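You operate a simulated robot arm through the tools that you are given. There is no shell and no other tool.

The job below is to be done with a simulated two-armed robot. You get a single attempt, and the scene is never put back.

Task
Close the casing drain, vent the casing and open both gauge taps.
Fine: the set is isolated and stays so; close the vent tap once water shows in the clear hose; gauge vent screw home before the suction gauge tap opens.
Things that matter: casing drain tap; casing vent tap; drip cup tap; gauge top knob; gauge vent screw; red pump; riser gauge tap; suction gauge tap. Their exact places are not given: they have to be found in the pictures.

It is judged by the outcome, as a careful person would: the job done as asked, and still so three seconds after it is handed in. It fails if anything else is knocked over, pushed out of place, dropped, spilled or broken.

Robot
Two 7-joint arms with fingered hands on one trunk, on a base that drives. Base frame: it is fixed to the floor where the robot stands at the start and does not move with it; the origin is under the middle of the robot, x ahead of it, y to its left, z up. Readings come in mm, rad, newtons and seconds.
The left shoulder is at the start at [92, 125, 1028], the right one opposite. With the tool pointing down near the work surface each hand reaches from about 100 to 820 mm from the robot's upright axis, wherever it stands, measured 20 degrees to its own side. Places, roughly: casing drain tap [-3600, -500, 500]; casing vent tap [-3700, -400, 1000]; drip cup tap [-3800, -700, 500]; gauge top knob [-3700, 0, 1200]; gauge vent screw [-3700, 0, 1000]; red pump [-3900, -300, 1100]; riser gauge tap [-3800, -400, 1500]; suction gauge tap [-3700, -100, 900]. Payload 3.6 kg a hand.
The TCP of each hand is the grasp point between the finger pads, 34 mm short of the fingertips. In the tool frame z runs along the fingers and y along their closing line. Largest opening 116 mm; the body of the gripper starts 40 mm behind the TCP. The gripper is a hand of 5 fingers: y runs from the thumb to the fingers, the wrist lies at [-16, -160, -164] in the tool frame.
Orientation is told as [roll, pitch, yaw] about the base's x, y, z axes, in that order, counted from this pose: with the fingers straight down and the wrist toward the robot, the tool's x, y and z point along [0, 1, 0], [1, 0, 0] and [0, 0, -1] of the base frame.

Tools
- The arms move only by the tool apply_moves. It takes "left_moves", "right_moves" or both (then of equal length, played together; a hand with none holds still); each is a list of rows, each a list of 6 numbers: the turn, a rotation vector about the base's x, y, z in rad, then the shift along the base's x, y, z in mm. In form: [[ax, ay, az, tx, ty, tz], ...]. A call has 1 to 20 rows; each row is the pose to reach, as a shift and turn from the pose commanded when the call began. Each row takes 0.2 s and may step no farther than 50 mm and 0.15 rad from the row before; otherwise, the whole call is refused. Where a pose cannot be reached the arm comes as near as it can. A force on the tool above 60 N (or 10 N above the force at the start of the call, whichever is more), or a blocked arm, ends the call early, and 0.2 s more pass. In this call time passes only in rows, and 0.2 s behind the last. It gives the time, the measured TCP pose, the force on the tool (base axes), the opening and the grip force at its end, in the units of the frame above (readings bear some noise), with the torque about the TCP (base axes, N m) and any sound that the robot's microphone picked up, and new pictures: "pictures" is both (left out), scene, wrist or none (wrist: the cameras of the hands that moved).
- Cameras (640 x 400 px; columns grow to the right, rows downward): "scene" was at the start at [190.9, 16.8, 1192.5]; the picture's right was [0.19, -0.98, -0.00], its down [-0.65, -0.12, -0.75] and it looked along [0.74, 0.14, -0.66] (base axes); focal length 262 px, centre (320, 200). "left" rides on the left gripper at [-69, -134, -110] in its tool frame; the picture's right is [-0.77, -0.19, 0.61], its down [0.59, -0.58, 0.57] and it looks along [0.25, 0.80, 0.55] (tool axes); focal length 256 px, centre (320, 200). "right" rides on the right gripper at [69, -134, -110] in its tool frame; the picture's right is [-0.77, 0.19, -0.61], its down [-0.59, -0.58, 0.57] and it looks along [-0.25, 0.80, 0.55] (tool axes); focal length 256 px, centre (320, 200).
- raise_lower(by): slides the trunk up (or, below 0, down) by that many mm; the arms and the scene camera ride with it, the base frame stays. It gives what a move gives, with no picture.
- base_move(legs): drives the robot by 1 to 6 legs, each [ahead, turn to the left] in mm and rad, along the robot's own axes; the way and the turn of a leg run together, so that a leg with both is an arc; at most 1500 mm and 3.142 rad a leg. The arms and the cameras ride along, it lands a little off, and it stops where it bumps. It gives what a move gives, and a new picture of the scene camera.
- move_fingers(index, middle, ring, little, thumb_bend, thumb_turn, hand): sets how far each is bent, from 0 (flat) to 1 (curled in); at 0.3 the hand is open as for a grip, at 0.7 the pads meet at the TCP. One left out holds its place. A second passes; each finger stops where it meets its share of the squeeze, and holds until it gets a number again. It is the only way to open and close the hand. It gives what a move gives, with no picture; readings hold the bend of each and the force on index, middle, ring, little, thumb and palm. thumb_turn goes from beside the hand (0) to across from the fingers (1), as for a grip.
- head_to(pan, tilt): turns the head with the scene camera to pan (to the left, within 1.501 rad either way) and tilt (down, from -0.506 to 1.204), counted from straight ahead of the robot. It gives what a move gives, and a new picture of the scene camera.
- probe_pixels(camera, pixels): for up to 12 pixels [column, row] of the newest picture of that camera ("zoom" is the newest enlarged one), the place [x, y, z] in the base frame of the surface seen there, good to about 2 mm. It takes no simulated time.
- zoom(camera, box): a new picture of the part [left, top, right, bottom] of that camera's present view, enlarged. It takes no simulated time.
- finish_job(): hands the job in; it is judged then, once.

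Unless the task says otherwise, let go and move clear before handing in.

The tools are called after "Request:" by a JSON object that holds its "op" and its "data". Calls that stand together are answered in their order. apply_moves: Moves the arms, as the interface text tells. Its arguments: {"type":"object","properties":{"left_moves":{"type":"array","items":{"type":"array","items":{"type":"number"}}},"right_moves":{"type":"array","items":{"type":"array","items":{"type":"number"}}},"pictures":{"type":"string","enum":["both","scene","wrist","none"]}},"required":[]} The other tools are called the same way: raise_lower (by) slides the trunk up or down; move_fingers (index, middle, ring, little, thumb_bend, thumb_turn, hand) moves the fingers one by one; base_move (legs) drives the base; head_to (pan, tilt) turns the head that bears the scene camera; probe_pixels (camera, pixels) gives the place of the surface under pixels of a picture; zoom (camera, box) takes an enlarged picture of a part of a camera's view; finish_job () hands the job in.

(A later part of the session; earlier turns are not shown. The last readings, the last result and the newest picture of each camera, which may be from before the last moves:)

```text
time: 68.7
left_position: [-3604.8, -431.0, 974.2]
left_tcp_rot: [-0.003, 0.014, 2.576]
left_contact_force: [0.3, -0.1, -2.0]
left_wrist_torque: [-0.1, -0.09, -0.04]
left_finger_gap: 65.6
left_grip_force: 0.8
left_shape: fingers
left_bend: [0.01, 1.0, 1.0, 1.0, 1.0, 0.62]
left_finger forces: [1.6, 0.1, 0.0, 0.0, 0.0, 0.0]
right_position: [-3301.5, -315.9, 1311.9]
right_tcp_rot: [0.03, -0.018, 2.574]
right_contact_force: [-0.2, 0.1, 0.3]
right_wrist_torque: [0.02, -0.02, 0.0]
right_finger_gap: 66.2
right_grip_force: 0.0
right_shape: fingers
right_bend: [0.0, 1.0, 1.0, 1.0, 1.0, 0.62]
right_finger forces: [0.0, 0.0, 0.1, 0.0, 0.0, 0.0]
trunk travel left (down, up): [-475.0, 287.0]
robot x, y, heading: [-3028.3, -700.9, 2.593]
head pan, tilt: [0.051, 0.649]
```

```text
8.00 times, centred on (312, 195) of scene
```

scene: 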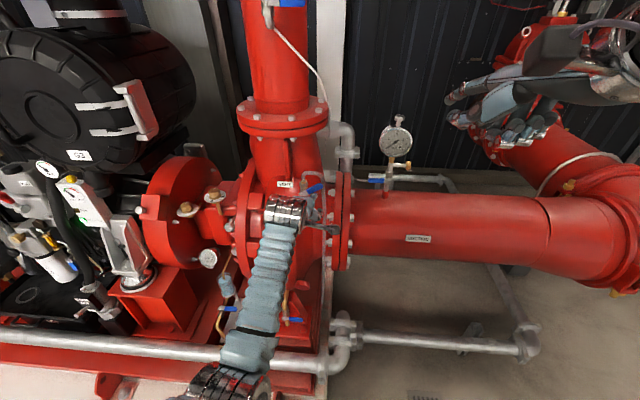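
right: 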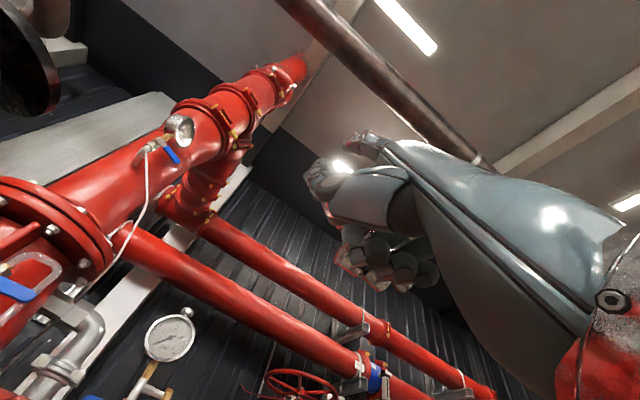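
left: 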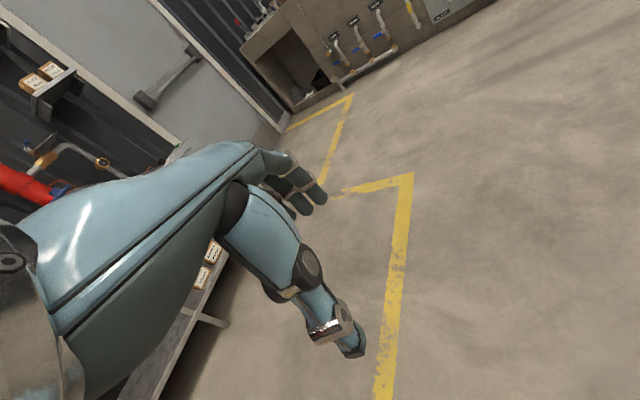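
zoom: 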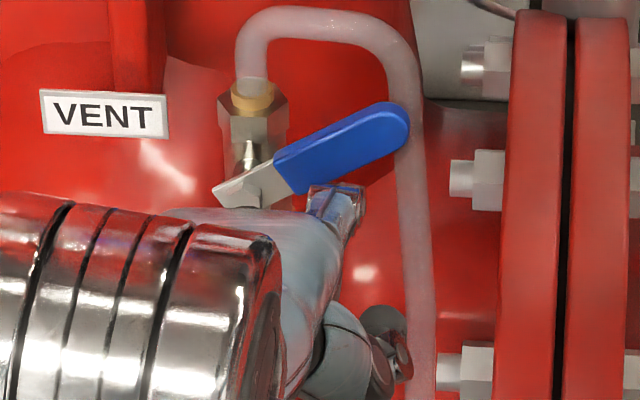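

The lever lifts easily (about 28° up, 2 N). I'll follow the arc up to vertical.

Request:
{"op": "apply_moves", "data": {"left_moves": [[0, 0, 0, 0, 0, 8], [0, 0, 0, 0, 0, 15], [0, 0, 0, -1.9, -2.8, 26], [0, 0, 0, -4, -6, 32], [0, 0, 0, -7, -10.5, 37], [0, 0, 0, -11.2, -16.6, 42], [0, 0, 0, -15, -22.3, 44]], "pictures": "scene"}}

Request:
{"op": "zoom", "data": {"camera": "scene", "box": [272, 170, 352, 220]}}

```text
time: 70.3
left_position: [-3618.2, -449.6, 1015.6]
left_tcp_rot: [-0.002, 0.015, 2.573]
left_contact_force: [3.4, 6.7, -2.5]
left_wrist_torque: [-0.26, -0.13, -0.76]
left_finger_gap: 64.5
left_grip_force: 3.2
left_shape: fingers
left_bend: [0.01, 1.0, 1.0, 1.0, 1.0, 0.62]
left_finger forces: [7.3, 0.0, 0.0, 0.1, 0.0, 0.1]
right_position: [-3299.9, -315.0, 1310.1]
right_tcp_rot: [0.03, -0.018, 2.571]
right_contact_force: [-0.4, 0.0, -0.4]
right_wrist_torque: [0.03, 0.02, 0.02]
right_finger_gap: 66.9
right_grip_force: 0.0
right_shape: fingers
right_bend: [0.0, 1.0, 1.0, 1.0, 1.0, 0.62]
right_finger forces: [0.0, 0.0, 0.1, 0.0, 0.1, 0.0]
trunk travel left (down, up): [-475.0, 287.0]
robot x, y, heading: [-3031.6, -702.0, 2.589]
head pan, tilt: [0.051, 0.649]
```

scene: 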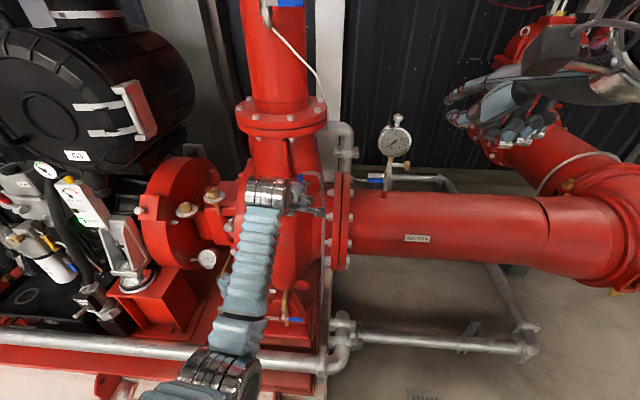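

```text
8.00 times, centred on (312, 195) of scene
```

zoom: 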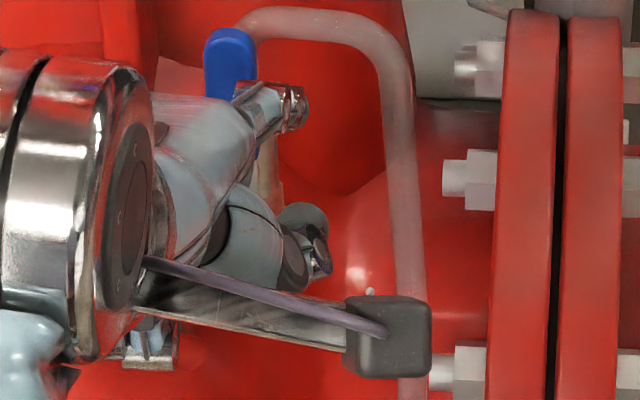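

The lever is vertical (blue grip at (230,65)) with 7 N at the stop: vent open. The hose still looks empty; I'll withdraw and move to the lever's left side, ready to close, while watching the hose.

Request:
{"op": "apply_moves", "data": {"left_moves": [[0, 0, 0, 4, 6, 0], [0, 0, 0, 31, -12, 0], [0, 0, 0, 58, -30, 0], [0, 0, 0, 42, -54, 0], [0, 0, 0, 27, -77, 0]], "pictures": "scene"}}

Request:
{"op": "zoom", "data": {"camera": "scene", "box": [272, 160, 352, 210]}}

Request:
{"op": "zoom", "data": {"camera": "scene", "box": [256, 160, 448, 280]}}

```text
time: 71.5
left_position: [-3594.0, -531.5, 1017.9]
left_tcp_rot: [-0.003, 0.014, 2.577]
left_contact_force: [0.0, 0.3, -0.2]
left_wrist_torque: [0.04, -0.02, 0.02]
left_finger_gap: 66.8
left_grip_force: 0.0
left_shape: fingers
left_bend: [0.0, 1.0, 1.0, 1.0, 1.0, 0.62]
left_finger forces: [0.0, 0.1, 0.0, 0.1, 0.1, 0.0]
right_position: [-3300.8, -318.0, 1310.4]
right_tcp_rot: [0.029, -0.016, 2.573]
right_contact_force: [-1.1, -0.3, -0.1]
right_wrist_torque: [0.02, 0.01, 0.01]
right_finger_gap: 66.8
right_grip_force: 0.0
right_shape: fingers
right_bend: [0.0, 1.0, 1.0, 1.0, 1.0, 0.62]
right_finger forces: [0.0, 0.1, 0.1, 0.0, 0.0, 0.1]
trunk travel left (down, up): [-475.0, 287.0]
robot x, y, heading: [-3029.1, -702.7, 2.594]
head pan, tilt: [0.051, 0.649]
```

scene: 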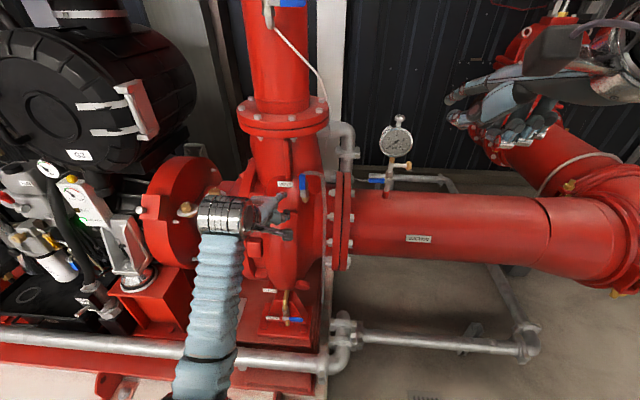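

```text
8.00 times, centred on (312, 185) of scene
```

zoom: 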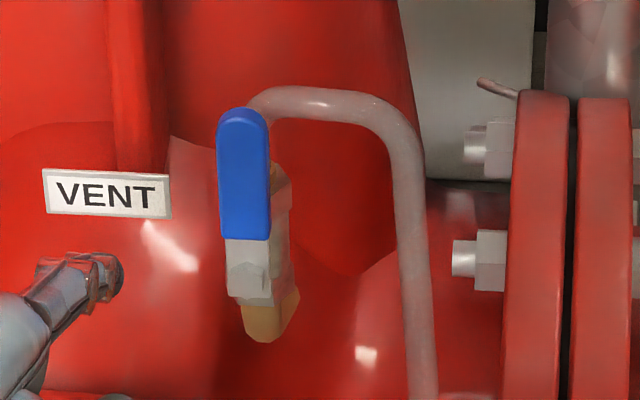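

```text
3.33 times, centred on (352, 220) of scene
```

zoom: 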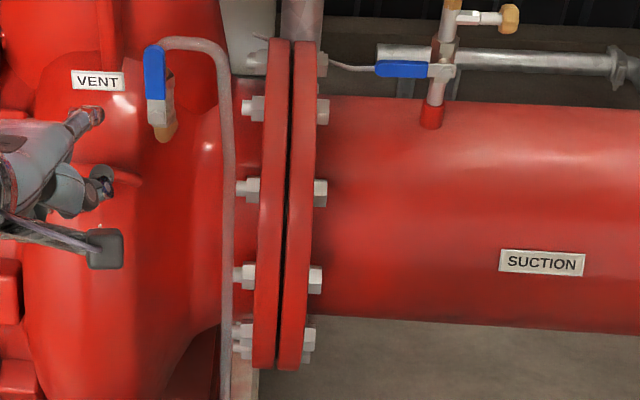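

The vent lever is upright; the hose is still clear. I'll slide the index forward beside the lever's left side (not touching) and wait there.

Request:
{"op": "apply_moves", "data": {"left_moves": [[0, 0, 0, -16, 11, 0], [0, 0, 0, -32, 21, 0], [0, 0, 0, -47, 32, 0]], "pictures": "scene"}}

Request:
{"op": "zoom", "data": {"camera": "scene", "box": [272, 160, 352, 210]}}

```text
time: 72.3
left_position: [-3641.4, -500.2, 1015.9]
left_tcp_rot: [-0.004, 0.015, 2.575]
left_contact_force: [-0.2, 0.1, 0.5]
left_wrist_torque: [-0.03, 0.02, -0.02]
left_finger_gap: 66.8
left_grip_force: 0.0
left_shape: fingers
left_bend: [0.0, 1.0, 1.0, 1.0, 1.0, 0.62]
left_finger forces: [0.0, 0.0, 0.0, 0.0, 0.0, 0.1]
right_position: [-3302.1, -315.8, 1310.2]
right_tcp_rot: [0.031, -0.014, 2.572]
right_contact_force: [0.5, -0.1, 0.6]
right_wrist_torque: [-0.02, 0.01, 0.01]
right_finger_gap: 66.6
right_grip_force: 0.0
right_shape: fingers
right_bend: [0.0, 1.0, 1.0, 1.0, 1.0, 0.62]
right_finger forces: [0.0, 0.0, 0.1, 0.0, 0.1, 0.0]
trunk travel left (down, up): [-475.0, 287.0]
robot x, y, heading: [-3027.5, -706.4, 2.598]
head pan, tilt: [0.051, 0.649]
```

scene: 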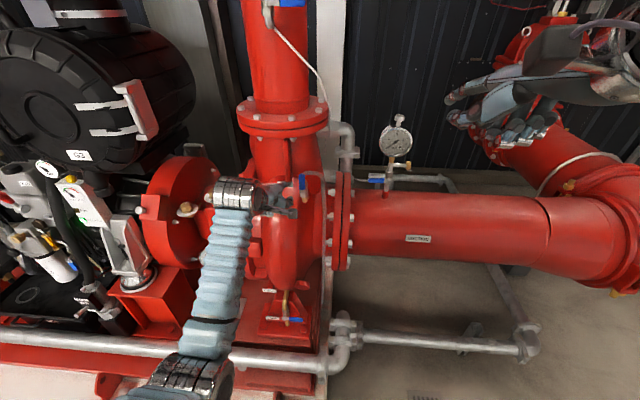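

```text
8.00 times, centred on (312, 185) of scene
```

zoom: 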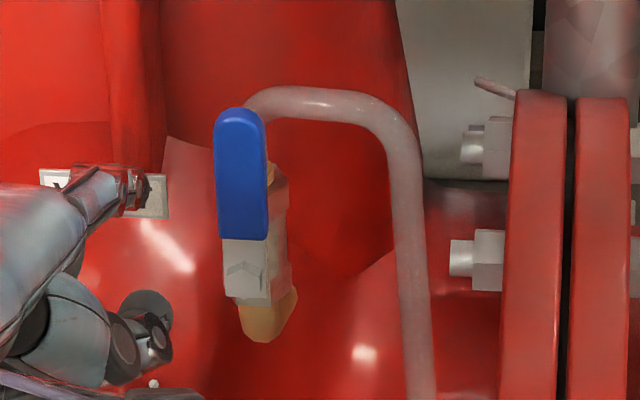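

Finger is in place left of the lever; hose unchanged so far. I'll wait a second and look again.

Request:
{"op": "apply_moves", "data": {"left_moves": [[0, 0, 0, 0, 0, 0], [0, 0, 0, 0, 0, 0], [0, 0, 0, 0, 0, 0], [0, 0, 0, 0, 0, 0], [0, 0, 0, 0, 0, 0]], "pictures": "none"}}

Request:
{"op": "zoom", "data": {"camera": "scene", "box": [288, 160, 368, 210]}}

Request:
{"op": "zoom", "data": {"camera": "scene", "box": [288, 180, 384, 400]}}

```text
time: 73.5
left_position: [-3640.8, -499.6, 1015.4]
left_tcp_rot: [-0.001, 0.014, 2.577]
left_contact_force: [0.5, 0.3, 0.2]
left_wrist_torque: [0.03, -0.03, 0.02]
left_finger_gap: 67.1
left_grip_force: 0.0
left_shape: fingers
left_bend: [0.0, 1.0, 1.0, 1.0, 1.0, 0.62]
left_finger forces: [0.1, 0.1, 0.0, 0.0, 0.1, 0.0]
right_position: [-3300.5, -315.4, 1310.8]
right_tcp_rot: [0.03, -0.018, 2.574]
right_contact_force: [0.4, 0.9, -0.2]
right_wrist_torque: [0.01, -0.01, -0.01]
right_finger_gap: 66.6
right_grip_force: 0.0
right_shape: fingers
right_bend: [0.0, 1.0, 1.0, 1.0, 1.0, 0.62]
right_finger forces: [0.1, 0.0, 0.1, 0.0, 0.0, 0.0]
trunk travel left (down, up): [-475.0, 287.0]
robot x, y, heading: [-3027.3, -706.3, 2.593]
head pan, tilt: [0.051, 0.649]
```

```text
8.00 times, centred on (328, 185) of scene
```

zoom: 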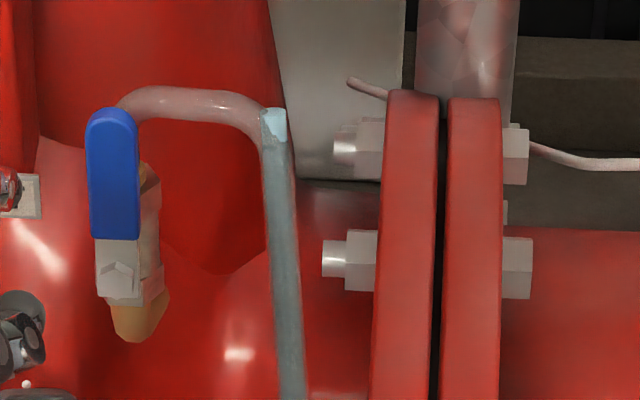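

```text
1.82 times, centred on (336, 290) of scene
```

zoom: 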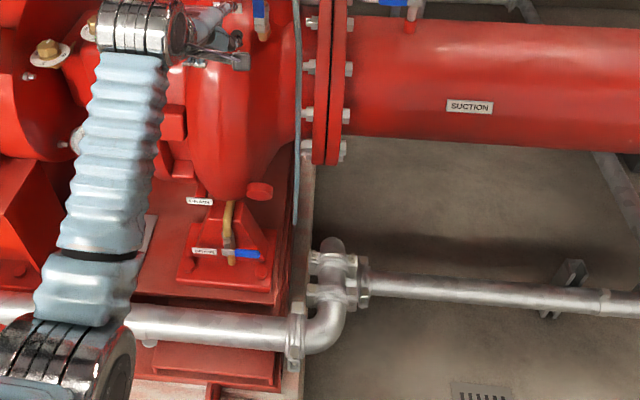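

Water shows in the clear hose (bluish leg at (285,250)). Closing the vent now: push the lever right and down along its arc.

Request:
{"op": "apply_moves", "data": {"left_moves": [[0, 0, 0, 6.5, 9.5, 8], [0, 0, 0, 12.8, 19.1, 14], [0, 0, 0, 20.4, 30.3, 16.7], [0, 0, 0, 28.1, 41.7, 15.8], [0, 0, 0, 34.1, 50.8, 9.2], [0, 0, 0, 38.8, 57.8, 0.7], [0, 0, 0, 41.4, 61.6, -9.2], [0, 0, 0, 43.5, 64.7, -19], [0, 0, 0, 43.5, 64.7, -26]], "pictures": "scene"}}

Request:
{"op": "zoom", "data": {"camera": "scene", "box": [272, 160, 352, 210]}}

```text
time: 75.5
left_position: [-3596.1, -432.6, 993.3]
left_tcp_rot: [-0.001, 0.008, 2.576]
left_contact_force: [0.2, 0.4, 7.0]
left_wrist_torque: [0.5, 0.6, -0.01]
left_finger_gap: 69.9
left_grip_force: 3.2
left_shape: fingers
left_bend: [0.0, 1.0, 1.0, 1.0, 1.0, 0.62]
left_finger forces: [5.7, 0.0, 0.0, 0.0, 0.0, 0.1]
right_position: [-3299.9, -315.7, 1311.3]
right_tcp_rot: [0.029, -0.02, 2.573]
right_contact_force: [0.5, 0.4, 0.2]
right_wrist_torque: [-0.01, 0.0, -0.02]
right_finger_gap: 66.6
right_grip_force: 0.0
right_shape: fingers
right_bend: [0.0, 1.0, 1.0, 1.0, 1.0, 0.62]
right_finger forces: [0.0, 0.0, 0.1, 0.0, 0.0, 0.0]
trunk travel left (down, up): [-475.0, 287.0]
robot x, y, heading: [-3025.2, -702.9, 2.589]
head pan, tilt: [0.051, 0.649]
```

scene: 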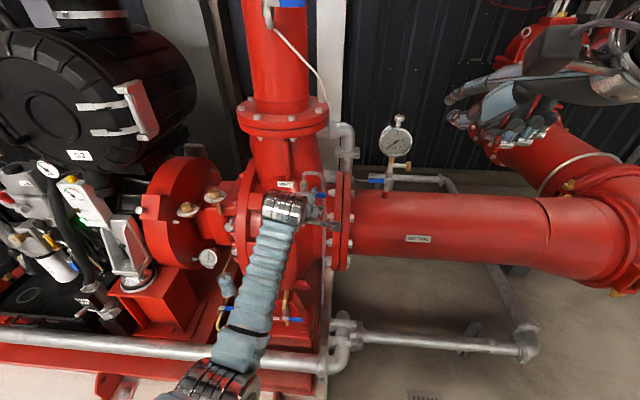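

```text
8.00 times, centred on (312, 185) of scene
```

zoom: 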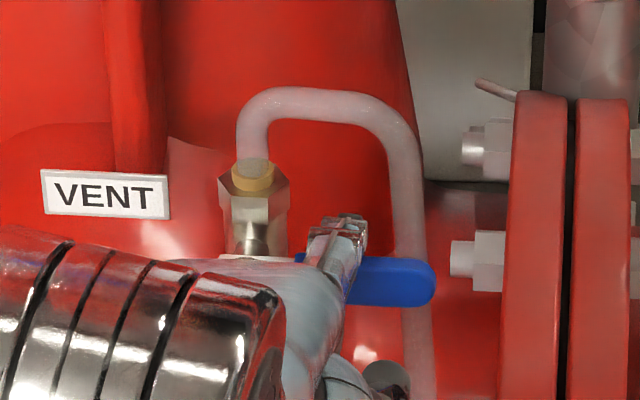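

The lever is back horizontal with 7 N against it. I'll press a few mm more to confirm it is at the stop, then lift off and retreat.

Request:
{"op": "apply_moves", "data": {"left_moves": [[0, 0, 0, 0, 0, -4], [0, 0, 0, 0, 0, -7]], "pictures": "none"}}

Request:
{"op": "apply_moves", "data": {"left_moves": [[0, 0, 0, 0, 0, 14], [0, 0, 0, -2, -3, 25], [0, 0, 0, 28, -23, 28], [0, 0, 0, 58, -43, 28], [0, 0, 0, 88, -63, 28], [0, 0, 0, 100, -90, 28], [0, 0, 0, 90, -115, 28]], "pictures": "scene"}}

Request:
{"op": "zoom", "data": {"camera": "scene", "box": [272, 160, 352, 210]}}

```text
time: 76.1
left_position: [-3595.8, -433.2, 986.0]
left_tcp_rot: [-0.003, 0.008, 2.576]
left_contact_force: [1.1, -2.0, 13.0]
left_wrist_torque: [0.96, 1.14, 0.05]
left_finger_gap: 72.7
left_grip_force: 5.4
left_shape: fingers
left_bend: [0.0, 1.0, 1.0, 1.0, 1.0, 0.62]
left_finger forces: [10.3, 0.0, 0.0, 0.0, 0.1, 0.0]
right_position: [-3298.6, -316.2, 1311.9]
right_tcp_rot: [0.03, -0.019, 2.572]
right_contact_force: [0.4, 0.3, -0.2]
right_wrist_torque: [-0.02, -0.03, 0.0]
right_finger_gap: 66.8
right_grip_force: 0.1
right_shape: fingers
right_bend: [0.0, 1.0, 1.0, 1.0, 1.0, 0.62]
right_finger forces: [0.1, 0.0, 0.1, 0.0, 0.0, 0.0]
trunk travel left (down, up): [-475.0, 287.0]
robot x, y, heading: [-3028.3, -706.3, 2.591]
head pan, tilt: [0.051, 0.649]
```

```text
time: 77.7
left_position: [-3507.8, -547.0, 1012.5]
left_tcp_rot: [-0.003, 0.014, 2.575]
left_contact_force: [0.2, -0.4, 0.2]
left_wrist_torque: [-0.01, 0.0, -0.01]
left_finger_gap: 66.8
left_grip_force: 0.1
left_shape: fingers
left_bend: [0.0, 1.0, 1.0, 1.0, 1.0, 0.62]
left_finger forces: [0.0, 0.0, 0.1, 0.0, 0.1, 0.0]
right_position: [-3301.0, -316.6, 1311.4]
right_tcp_rot: [0.029, -0.016, 2.571]
right_contact_force: [0.0, -0.7, 0.4]
right_wrist_torque: [0.03, -0.03, 0.01]
right_finger_gap: 66.5
right_grip_force: 0.0
right_shape: fingers
right_bend: [0.0, 1.0, 1.0, 1.0, 1.0, 0.62]
right_finger forces: [0.0, 0.0, 0.0, 0.1, 0.0, 0.0]
trunk travel left (down, up): [-475.0, 287.0]
robot x, y, heading: [-3030.8, -706.9, 2.599]
head pan, tilt: [0.051, 0.649]
```

scene: 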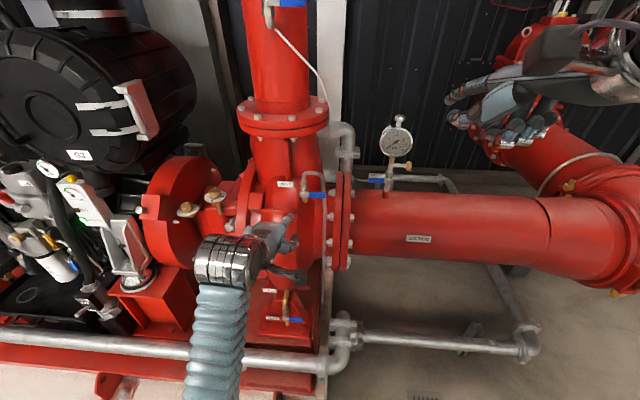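

```text
8.00 times, centred on (312, 185) of scene
```

zoom: 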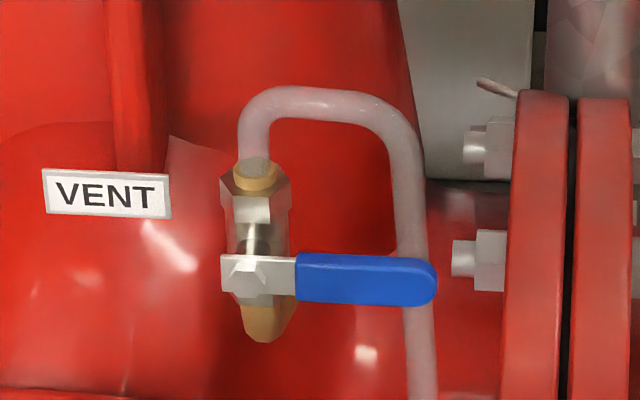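

The vent is closed again (lever horizontal, as at the start). Next the riser gauge tap at z≈1500: I'll raise my gaze and measure it.

Request:
{"op": "head_to", "data": {"pan": 0.05, "tilt": 0.0}}

Request:
{"op": "zoom", "data": {"camera": "scene", "box": [220, 150, 316, 210]}}

```text
time: 78.7
left_position: [-3508.8, -546.3, 1012.9]
left_tcp_rot: [-0.002, 0.014, 2.576]
left_contact_force: [-1.1, 0.1, 0.2]
left_wrist_torque: [0.01, -0.01, 0.01]
left_finger_gap: 66.9
left_grip_force: 0.0
left_shape: fingers
left_bend: [0.0, 1.0, 1.0, 1.0, 1.0, 0.62]
left_finger forces: [0.0, 0.0, 0.1, 0.0, 0.1, 0.1]
right_position: [-3301.7, -315.8, 1312.1]
right_tcp_rot: [0.029, -0.018, 2.572]
right_contact_force: [0.8, -0.1, -0.1]
right_wrist_torque: [-0.02, 0.0, 0.0]
right_finger_gap: 66.5
right_grip_force: 0.0
right_shape: fingers
right_bend: [0.0, 1.0, 1.0, 1.0, 1.0, 0.62]
right_finger forces: [0.0, 0.0, 0.1, 0.1, 0.0, 0.0]
trunk travel left (down, up): [-475.0, 287.0]
robot x, y, heading: [-3032.4, -705.7, 2.592]
head pan, tilt: [0.051, 0.0]
```

scene: 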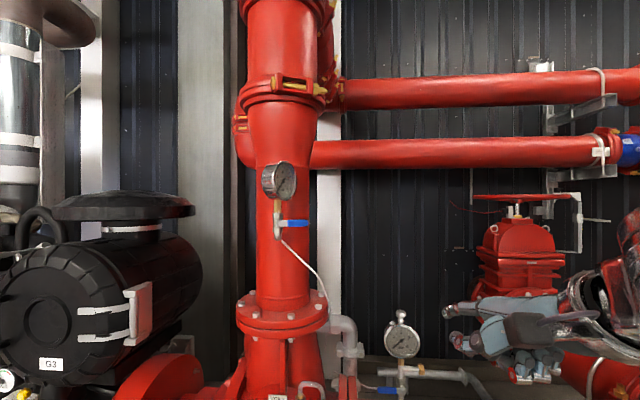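

```text
6.67 times, centred on (268, 180) of scene
```

zoom: 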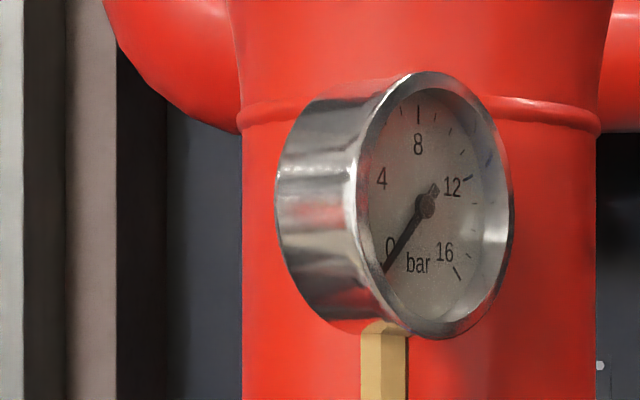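

Request:
{"op": "zoom", "data": {"camera": "scene", "box": [252, 196, 332, 246]}}

Request:
{"op": "probe_pixels", "data": {"camera": "zoom", "pixels": [[265, 220], [220, 215], [300, 218], [350, 218], [420, 218], [445, 218], [200, 150], [195, 220], [205, 280], [240, 300], [300, 330], [350, 120]]}}

```text
8.00 times, centred on (292, 221) of scene
```

zoom: 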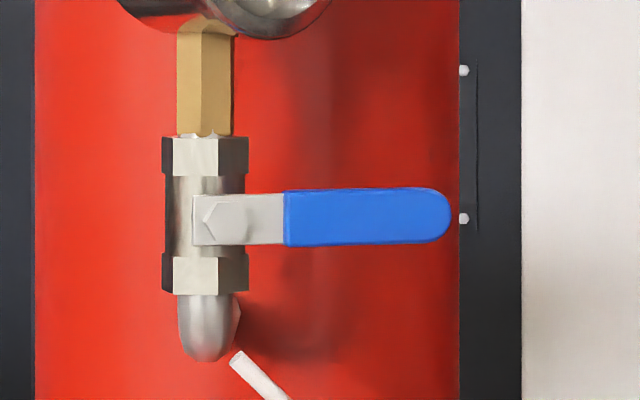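

```text
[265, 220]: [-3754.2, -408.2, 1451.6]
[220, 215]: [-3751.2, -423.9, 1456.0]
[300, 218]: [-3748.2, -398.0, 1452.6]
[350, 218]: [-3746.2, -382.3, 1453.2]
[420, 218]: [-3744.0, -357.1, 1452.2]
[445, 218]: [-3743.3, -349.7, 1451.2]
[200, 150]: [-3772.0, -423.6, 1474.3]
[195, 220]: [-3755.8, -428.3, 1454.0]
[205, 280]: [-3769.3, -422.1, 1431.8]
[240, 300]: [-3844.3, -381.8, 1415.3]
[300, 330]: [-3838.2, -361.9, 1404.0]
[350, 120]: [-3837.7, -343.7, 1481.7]
```

The riser tap lever runs from pivot (−3751,−423,1454) to a tip at (−3743,−347,1451), so it faces roughly +x. I'll raise the trunk 200 mm to reach it with the left index.

Request:
{"op": "raise_lower", "data": {"by": 200}}

Request:
{"op": "head_to", "data": {"pan": 0.05, "tilt": 0.35}}

```text
time: 80.9
left_position: [-3506.8, -547.9, 1212.7]
left_tcp_rot: [-0.001, 0.015, 2.576]
left_contact_force: [0.3, -0.4, 0.6]
left_wrist_torque: [-0.01, 0.0, 0.0]
left_finger_gap: 66.7
left_grip_force: 0.1
left_shape: fingers
left_bend: [0.0, 1.0, 1.0, 1.0, 1.0, 0.62]
left_finger forces: [0.0, 0.0, 0.0, 0.0, 0.0, 0.0]
right_position: [-3300.1, -315.0, 1509.2]
right_tcp_rot: [0.029, -0.017, 2.574]
right_contact_force: [-0.2, 0.0, -0.4]
right_wrist_torque: [0.02, -0.03, 0.01]
right_finger_gap: 66.5
right_grip_force: 0.2
right_shape: fingers
right_bend: [0.0, 1.0, 1.0, 1.0, 1.0, 0.62]
right_finger forces: [0.0, 0.1, 0.1, 0.0, 0.1, 0.0]
trunk travel left (down, up): [-675.0, 87.0]
robot x, y, heading: [-3025.9, -705.9, 2.591]
head pan, tilt: [0.051, 0.0]
```

```text
time: 81.7
left_position: [-3508.0, -548.3, 1213.2]
left_tcp_rot: [-0.003, 0.014, 2.577]
left_contact_force: [-0.5, 0.6, 0.8]
left_wrist_torque: [0.0, 0.03, 0.03]
left_finger_gap: 66.9
left_grip_force: 0.1
left_shape: fingers
left_bend: [0.0, 1.0, 1.0, 1.0, 1.0, 0.62]
left_finger forces: [0.0, 0.0, 0.0, 0.1, 0.1, 0.0]
right_position: [-3300.4, -316.0, 1510.0]
right_tcp_rot: [0.03, -0.017, 2.573]
right_contact_force: [-0.4, 0.9, 0.1]
right_wrist_torque: [0.02, 0.01, -0.01]
right_finger_gap: 66.5
right_grip_force: 0.1
right_shape: fingers
right_bend: [0.0, 1.0, 1.0, 1.0, 1.0, 0.62]
right_finger forces: [0.0, 0.1, 0.0, 0.0, 0.1, 0.1]
trunk travel left (down, up): [-675.0, 87.0]
robot x, y, heading: [-3024.6, -705.6, 2.592]
head pan, tilt: [0.051, 0.351]
```

scene: 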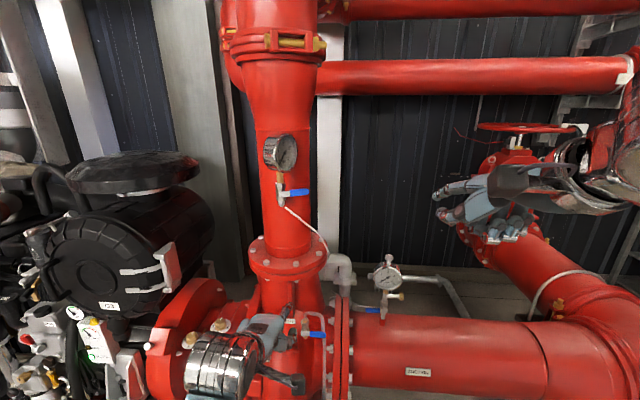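

The left hand is at (235,345), lever at (297,192). I'll go up first, then forward, stopping about 60 mm short of the final spot under the riser lever.

Request:
{"op": "apply_moves", "data": {"left_moves": [[0, 0, 0, 0, 0, 40], [0, 0, 0, 0, 0, 80], [0, 0, 0, 0, 0, 120], [0, 0, 0, -10, 6, 155], [0, 0, 0, -40, 25, 185], [0, 0, 0, -75, 47, 185], [0, 0, 0, -110, 69, 185]], "pictures": "scene"}}

Request:
{"op": "zoom", "data": {"camera": "scene", "box": [248, 165, 344, 225]}}

```text
time: 83.3
left_position: [-3616.1, -478.1, 1400.0]
left_tcp_rot: [-0.003, 0.014, 2.574]
left_contact_force: [-0.5, -0.5, 0.5]
left_wrist_torque: [0.03, -0.03, -0.03]
left_finger_gap: 66.8
left_grip_force: 0.0
left_shape: fingers
left_bend: [0.0, 1.0, 1.0, 1.0, 1.0, 0.62]
left_finger forces: [0.0, 0.1, 0.1, 0.0, 0.0, 0.1]
right_position: [-3301.5, -313.6, 1509.4]
right_tcp_rot: [0.029, -0.018, 2.57]
right_contact_force: [-0.9, 0.4, -0.1]
right_wrist_torque: [0.04, 0.0, 0.03]
right_finger_gap: 66.8
right_grip_force: 0.1
right_shape: fingers
right_bend: [0.0, 1.0, 1.0, 1.0, 1.0, 0.62]
right_finger forces: [0.0, 0.1, 0.1, 0.0, 0.0, 0.0]
trunk travel left (down, up): [-675.0, 87.0]
robot x, y, heading: [-3028.9, -701.1, 2.596]
head pan, tilt: [0.051, 0.351]
```

scene: 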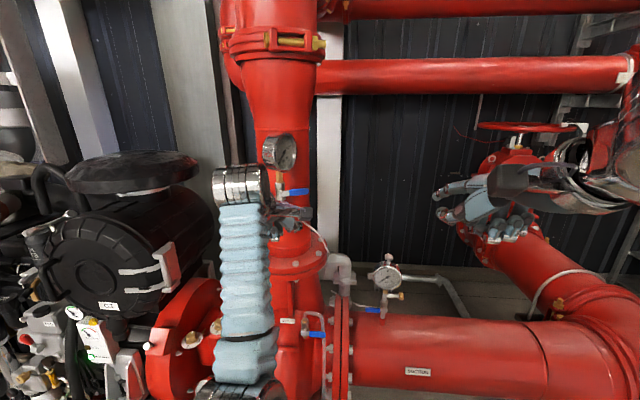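

```text
6.67 times, centred on (296, 195) of scene
```

zoom: 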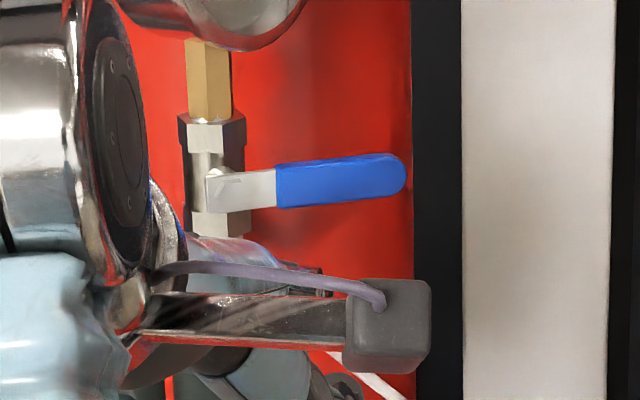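

Lever visible at (340,180) above the hand. I'll check with the wrist camera while going forward the last 55 mm under the lever.

Request:
{"op": "apply_moves", "data": {"left_moves": [[0, 0, 0, -17, 11, 0], [0, 0, 0, -34, 21, 0], [0, 0, 0, -50, 32, 0]], "pictures": "both"}}

Request:
{"op": "zoom", "data": {"camera": "scene", "box": [248, 165, 344, 225]}}

```text
time: 84.1
left_position: [-3667.9, -447.4, 1396.7]
left_tcp_rot: [-0.004, 0.015, 2.576]
left_contact_force: [-0.1, 0.3, 0.1]
left_wrist_torque: [-0.02, 0.0, -0.01]
left_finger_gap: 66.7
left_grip_force: 0.1
left_shape: fingers
left_bend: [0.0, 1.0, 1.0, 1.0, 1.0, 0.62]
left_finger forces: [0.1, 0.0, 0.0, 0.0, 0.0, 0.1]
right_position: [-3301.3, -316.2, 1510.2]
right_tcp_rot: [0.03, -0.019, 2.572]
right_contact_force: [0.0, 0.1, 0.2]
right_wrist_torque: [-0.02, 0.01, 0.02]
right_finger_gap: 66.7
right_grip_force: 0.0
right_shape: fingers
right_bend: [0.0, 1.0, 1.0, 1.0, 1.0, 0.62]
right_finger forces: [0.0, 0.0, 0.0, 0.0, 0.0, 0.0]
trunk travel left (down, up): [-675.0, 87.0]
robot x, y, heading: [-3029.1, -705.8, 2.595]
head pan, tilt: [0.051, 0.351]
```

scene: 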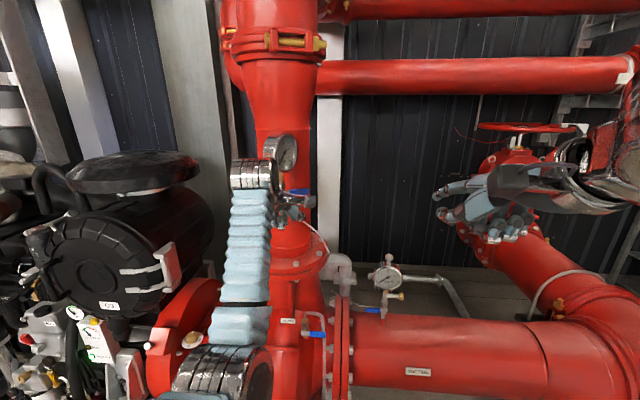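
left: 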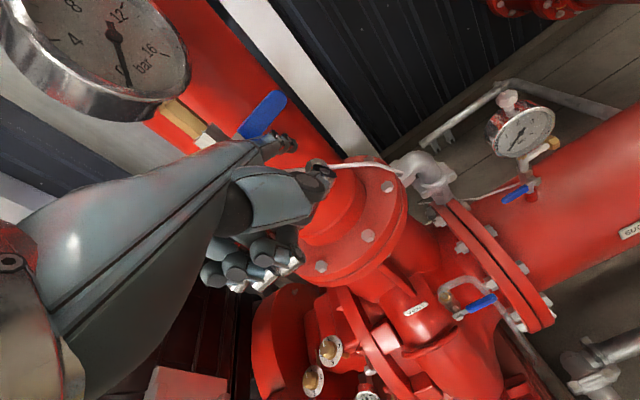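

```text
6.67 times, centred on (296, 195) of scene
```

zoom: 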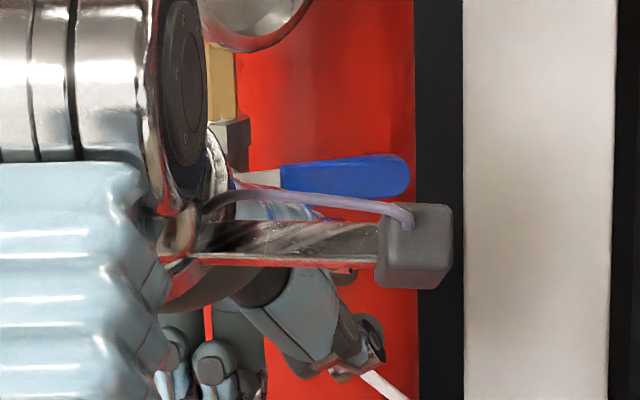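

The wrist view shows the index (285,143) just below the blue lever (262,115). A closer look to confirm the tip reaches under the lever.

Request:
{"op": "zoom", "data": {"camera": "left", "box": [180, 80, 340, 180]}}

Request:
{"op": "probe_pixels", "data": {"camera": "zoom", "pixels": [[320, 120], [280, 190], [400, 60], [440, 245], [455, 265], [420, 230], [370, 220], [250, 210]]}}

```text
4.00 times, centred on (260, 130) of left
```

zoom: 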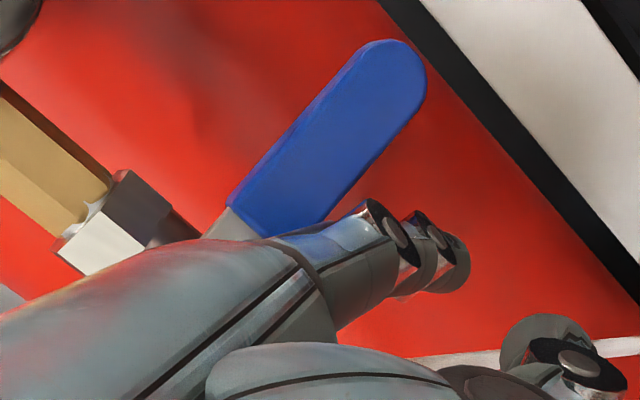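

```text
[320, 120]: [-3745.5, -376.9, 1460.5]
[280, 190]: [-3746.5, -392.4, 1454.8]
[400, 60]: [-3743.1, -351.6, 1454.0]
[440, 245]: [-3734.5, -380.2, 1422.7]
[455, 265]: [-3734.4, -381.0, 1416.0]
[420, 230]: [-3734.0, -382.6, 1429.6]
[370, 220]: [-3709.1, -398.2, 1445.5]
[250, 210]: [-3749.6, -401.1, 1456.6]
```

The index end lies under the lever (joint at (−3734,−381,1423), lever bottom z≈1442). Advancing 5 mm more and pushing up gently.

Request:
{"op": "apply_moves", "data": {"left_moves": [[0, 0, 0, -4, 2.7, 0], [0, 0, 0, -4, 2.7, 8], [0, 0, 0, -4, 2.7, 16], [0, 0, 0, -4, 2.7, 22], [0, 0, 0, -4, 2.7, 28]], "pictures": "scene"}}

Request:
{"op": "zoom", "data": {"camera": "left", "box": [180, 80, 340, 180]}}

Request:
{"op": "zoom", "data": {"camera": "scene", "box": [248, 165, 344, 225]}}

```text
time: 85.3
left_position: [-3668.6, -443.9, 1424.5]
left_tcp_rot: [-0.001, 0.016, 2.573]
left_contact_force: [6.0, -1.5, -8.1]
left_wrist_torque: [-0.53, -0.51, -0.31]
left_finger_gap: 60.9
left_grip_force: 5.3
left_shape: fingers
left_bend: [0.03, 1.0, 1.0, 1.0, 1.0, 0.62]
left_finger forces: [10.5, 0.0, 0.0, 0.1, 0.1, 0.1]
right_position: [-3299.0, -314.9, 1510.8]
right_tcp_rot: [0.031, -0.02, 2.57]
right_contact_force: [0.4, 0.6, -0.5]
right_wrist_torque: [0.04, 0.02, 0.0]
right_finger_gap: 66.6
right_grip_force: 0.0
right_shape: fingers
right_bend: [0.0, 1.0, 1.0, 1.0, 1.0, 0.62]
right_finger forces: [0.0, 0.0, 0.1, 0.1, 0.0, 0.1]
trunk travel left (down, up): [-675.0, 87.0]
robot x, y, heading: [-3028.6, -702.1, 2.593]
head pan, tilt: [0.051, 0.351]
```

scene: 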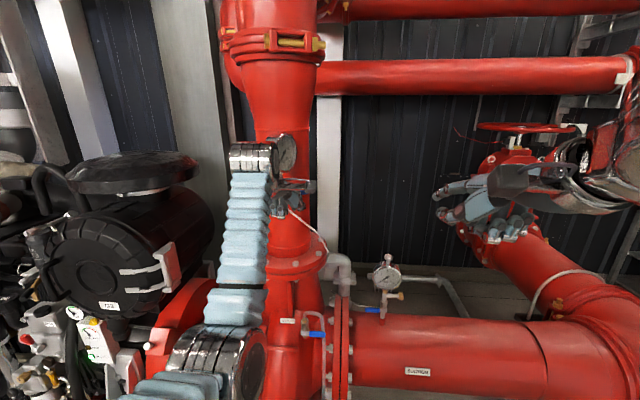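

```text
4.00 times, centred on (260, 130) of left
```

zoom: 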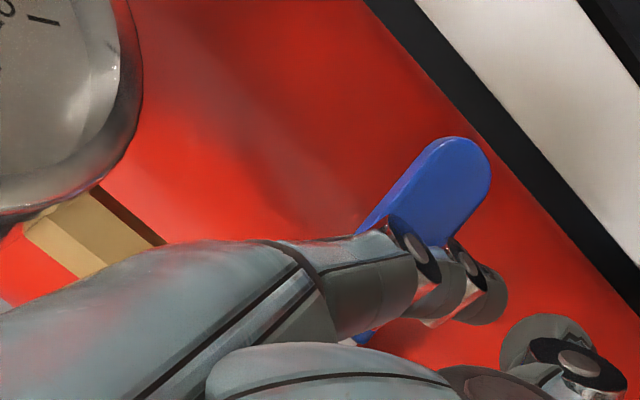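

```text
6.67 times, centred on (296, 195) of scene
```

zoom: 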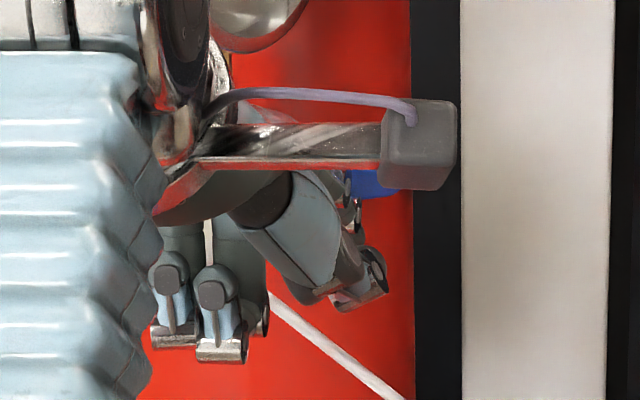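

Force is about 10 N with an outward part. I'll probe the lever to see if it has turned.

Request:
{"op": "zoom", "data": {"camera": "left", "box": [180, 80, 340, 180]}}

Request:
{"op": "probe_pixels", "data": {"camera": "zoom", "pixels": [[455, 160], [430, 200], [400, 205], [365, 338], [480, 200], [465, 185], [485, 260], [470, 255], [440, 275], [500, 290]]}}

```text
4.00 times, centred on (260, 130) of left
```

zoom: 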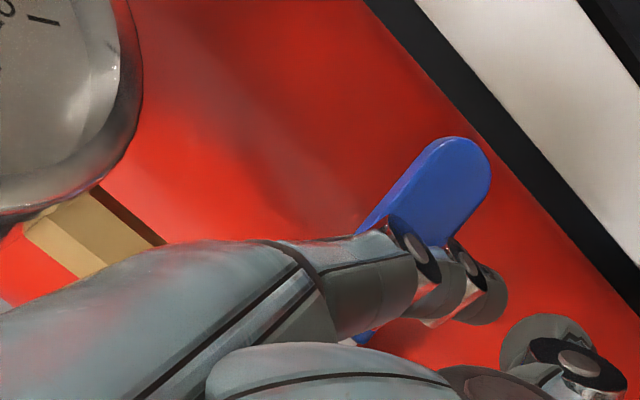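

```text
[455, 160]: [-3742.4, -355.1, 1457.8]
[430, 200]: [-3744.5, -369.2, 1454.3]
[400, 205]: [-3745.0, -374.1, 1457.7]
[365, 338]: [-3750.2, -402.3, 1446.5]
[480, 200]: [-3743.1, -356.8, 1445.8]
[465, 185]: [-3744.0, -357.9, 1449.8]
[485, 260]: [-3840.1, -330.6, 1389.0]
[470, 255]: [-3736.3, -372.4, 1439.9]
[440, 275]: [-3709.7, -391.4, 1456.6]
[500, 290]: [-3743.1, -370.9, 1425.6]
```

The lever hasn't turned; the fingertip is only at its front edge (tip side x≈−3743 vs lever front −3744). I'll drop back down, go about 20 mm deeper and push up again.

Request:
{"op": "apply_moves", "data": {"left_moves": [[0, 0, 0, 0, 0, -14], [0, 0, 0, 0, 0, -28], [0, 0, 0, -9, 5, -30], [0, 0, 0, -18, 10, -30]], "pictures": "wrist"}}

Request:
{"op": "zoom", "data": {"camera": "left", "box": [180, 80, 340, 180]}}

Request:
{"op": "probe_pixels", "data": {"camera": "zoom", "pixels": [[455, 265], [460, 250], [465, 240], [440, 245], [430, 270], [455, 275], [400, 250]]}}

```text
time: 86.3
left_position: [-3689.9, -433.1, 1395.1]
left_tcp_rot: [-0.001, 0.015, 2.575]
left_contact_force: [4.4, -0.1, -3.5]
left_wrist_torque: [-0.12, -0.03, -0.19]
left_finger_gap: 65.7
left_grip_force: 2.9
left_shape: fingers
left_bend: [0.0, 1.0, 1.0, 1.0, 1.0, 0.62]
left_finger forces: [5.4, 0.1, 0.0, 0.1, 0.0, 0.0]
right_position: [-3299.0, -315.3, 1511.1]
right_tcp_rot: [0.031, -0.019, 2.571]
right_contact_force: [0.9, 0.3, 0.0]
right_wrist_torque: [0.0, 0.02, 0.0]
right_finger_gap: 66.7
right_grip_force: 0.0
right_shape: fingers
right_bend: [0.0, 1.0, 1.0, 1.0, 1.0, 0.62]
right_finger forces: [0.0, 0.0, 0.1, 0.0, 0.1, 0.0]
trunk travel left (down, up): [-675.0, 87.0]
robot x, y, heading: [-3026.3, -705.1, 2.601]
head pan, tilt: [0.051, 0.351]
```

left: 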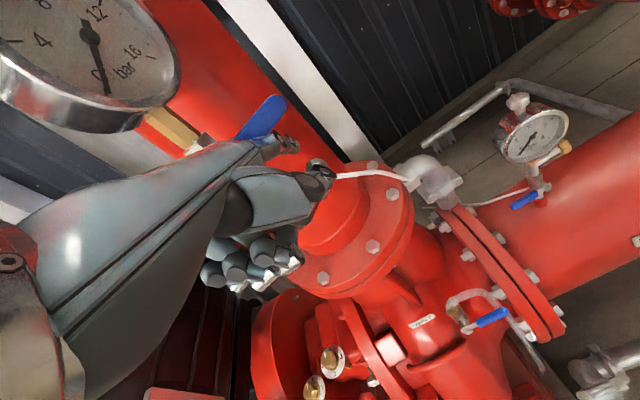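

```text
4.00 times, centred on (260, 130) of left
```

zoom: 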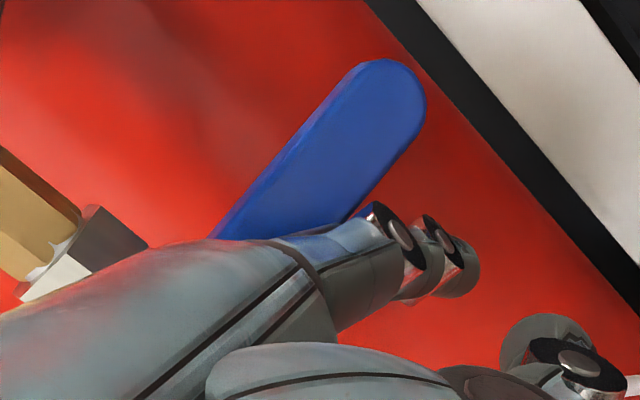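

```text
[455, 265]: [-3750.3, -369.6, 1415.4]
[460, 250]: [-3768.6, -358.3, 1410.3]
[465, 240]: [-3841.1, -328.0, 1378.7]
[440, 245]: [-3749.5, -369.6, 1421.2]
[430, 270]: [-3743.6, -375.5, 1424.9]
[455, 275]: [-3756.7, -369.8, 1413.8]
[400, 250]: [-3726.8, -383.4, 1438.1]
```

Now the tip is past the lever (x≈−3768) and its back touches the lever's lower edge. Pushing up.

Request:
{"op": "apply_moves", "data": {"left_moves": [[0, 0, 0, 0, 0, 6], [0, 0, 0, 0, 0, 12], [0, 0, 0, 0, 0, 18]], "pictures": "wrist"}}

Request:
{"op": "zoom", "data": {"camera": "left", "box": [180, 80, 340, 180]}}

```text
time: 87.1
left_position: [-3689.9, -432.6, 1411.7]
left_tcp_rot: [-0.001, 0.019, 2.574]
left_contact_force: [9.7, 0.6, -16.6]
left_wrist_torque: [-0.85, -0.72, -0.46]
left_finger_gap: 57.7
left_grip_force: 8.9
left_shape: fingers
left_bend: [0.01, 1.0, 1.0, 1.0, 1.0, 0.62]
left_finger forces: [18.5, 0.1, 0.0, 0.0, 0.1, 0.1]
right_position: [-3300.5, -313.5, 1509.9]
right_tcp_rot: [0.031, -0.018, 2.57]
right_contact_force: [-0.9, 0.0, 0.3]
right_wrist_torque: [0.0, 0.01, 0.01]
right_finger_gap: 66.8
right_grip_force: 0.1
right_shape: fingers
right_bend: [0.0, 1.0, 1.0, 1.0, 1.0, 0.62]
right_finger forces: [0.0, 0.1, 0.0, 0.0, 0.0, 0.1]
trunk travel left (down, up): [-675.0, 87.0]
robot x, y, heading: [-3028.9, -706.8, 2.597]
head pan, tilt: [0.051, 0.351]
```

left: 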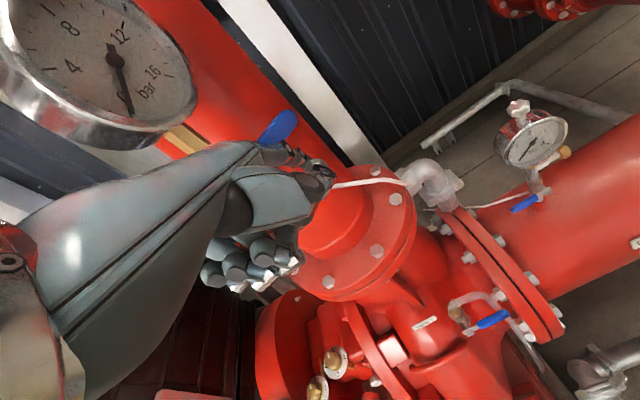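

```text
4.00 times, centred on (260, 130) of left
```

zoom: 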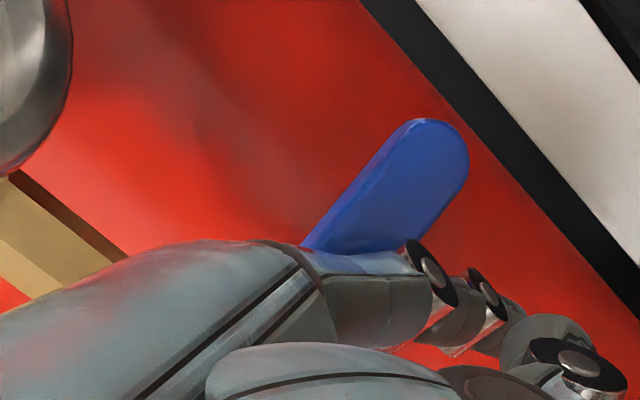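

Force is 18 N. I'll probe the lever tip to see whether it moved.

Request:
{"op": "probe_pixels", "data": {"camera": "zoom", "pixels": [[415, 135], [440, 160], [380, 190], [345, 225], [455, 180], [455, 270], [490, 300]]}}

```text
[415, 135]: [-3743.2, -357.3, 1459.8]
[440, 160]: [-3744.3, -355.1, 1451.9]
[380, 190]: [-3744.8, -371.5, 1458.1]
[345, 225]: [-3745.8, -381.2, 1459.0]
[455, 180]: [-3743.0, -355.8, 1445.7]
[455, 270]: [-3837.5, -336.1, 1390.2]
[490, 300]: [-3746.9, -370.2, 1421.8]
```

The lever has not moved upward (tip still z≈1452), so this one must open downward. I'll withdraw the finger, and check where the gauge bezel is before coming in from above the lever.

Request:
{"op": "apply_moves", "data": {"left_moves": [[0, 0, 0, 0, 0, -18], [0, 0, 0, 15, -9, -24], [0, 0, 0, 36, -22, -24], [0, 0, 0, 57, -35, -20], [0, 0, 0, 64, -40, 10], [0, 0, 0, 64, -40, 40], [0, 0, 0, 64, -40, 60]], "pictures": "both"}}

Request:
{"op": "zoom", "data": {"camera": "left", "box": [80, 40, 320, 190]}}

```text
time: 88.7
left_position: [-3626.2, -472.4, 1472.2]
left_tcp_rot: [-0.003, 0.014, 2.576]
left_contact_force: [-0.6, 0.5, -1.1]
left_wrist_torque: [-0.04, 0.0, 0.01]
left_finger_gap: 66.8
left_grip_force: 0.0
left_shape: fingers
left_bend: [0.0, 1.0, 1.0, 1.0, 1.0, 0.62]
left_finger forces: [0.0, 0.1, 0.0, 0.0, 0.0, 0.0]
right_position: [-3300.8, -315.9, 1510.6]
right_tcp_rot: [0.032, -0.018, 2.572]
right_contact_force: [-0.1, 0.2, -0.9]
right_wrist_torque: [-0.01, 0.03, -0.01]
right_finger_gap: 66.6
right_grip_force: 0.0
right_shape: fingers
right_bend: [0.0, 1.0, 1.0, 1.0, 1.0, 0.62]
right_finger forces: [0.0, 0.0, 0.0, 0.1, 0.1, 0.0]
trunk travel left (down, up): [-675.0, 87.0]
robot x, y, heading: [-3029.4, -705.3, 2.596]
head pan, tilt: [0.051, 0.351]
```

scene: 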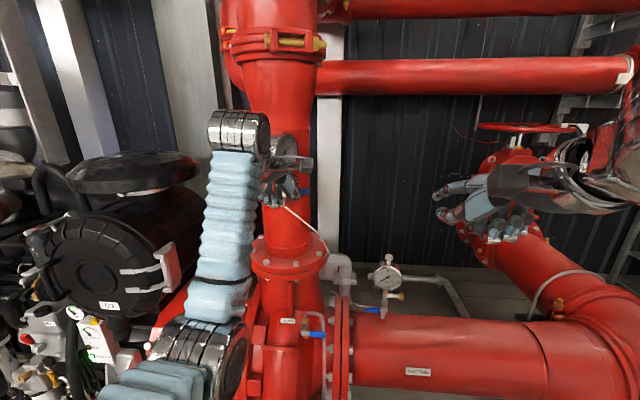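
left: 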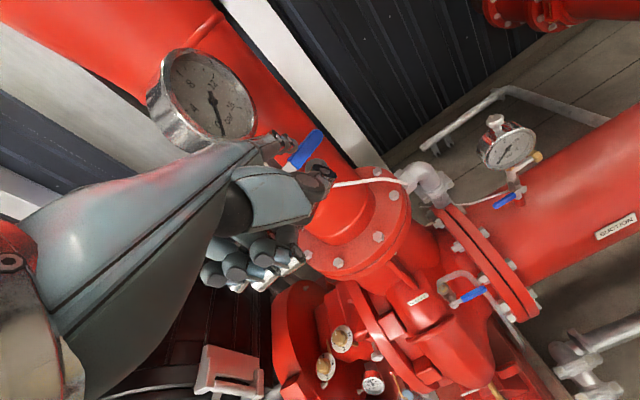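

```text
2.67 times, centred on (200, 115) of left
```

zoom: 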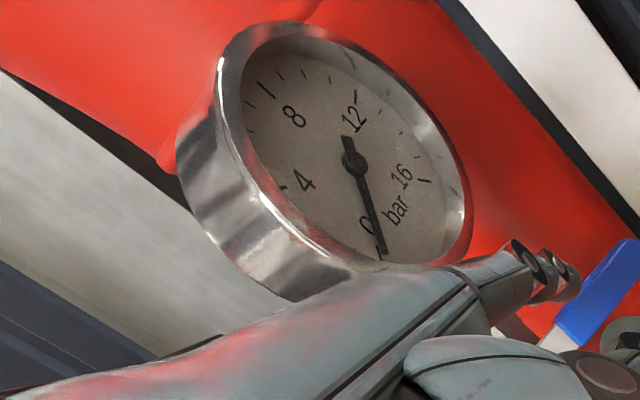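

Request:
{"op": "probe_pixels", "data": {"camera": "zoom", "pixels": [[230, 80], [250, 180], [300, 240], [360, 265], [440, 240], [465, 200], [355, 155], [575, 285], [600, 290], [560, 265], [620, 260], [520, 275]]}}

```text
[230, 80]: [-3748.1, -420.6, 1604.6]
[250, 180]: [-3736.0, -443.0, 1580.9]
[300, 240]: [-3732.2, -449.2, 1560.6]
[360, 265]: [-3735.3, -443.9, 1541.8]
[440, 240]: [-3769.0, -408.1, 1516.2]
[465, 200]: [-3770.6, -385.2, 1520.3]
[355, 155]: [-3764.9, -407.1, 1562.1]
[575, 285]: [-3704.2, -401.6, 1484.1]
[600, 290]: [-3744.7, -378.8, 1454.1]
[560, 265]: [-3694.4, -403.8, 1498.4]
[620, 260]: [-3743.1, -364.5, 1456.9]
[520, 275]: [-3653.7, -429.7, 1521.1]
```

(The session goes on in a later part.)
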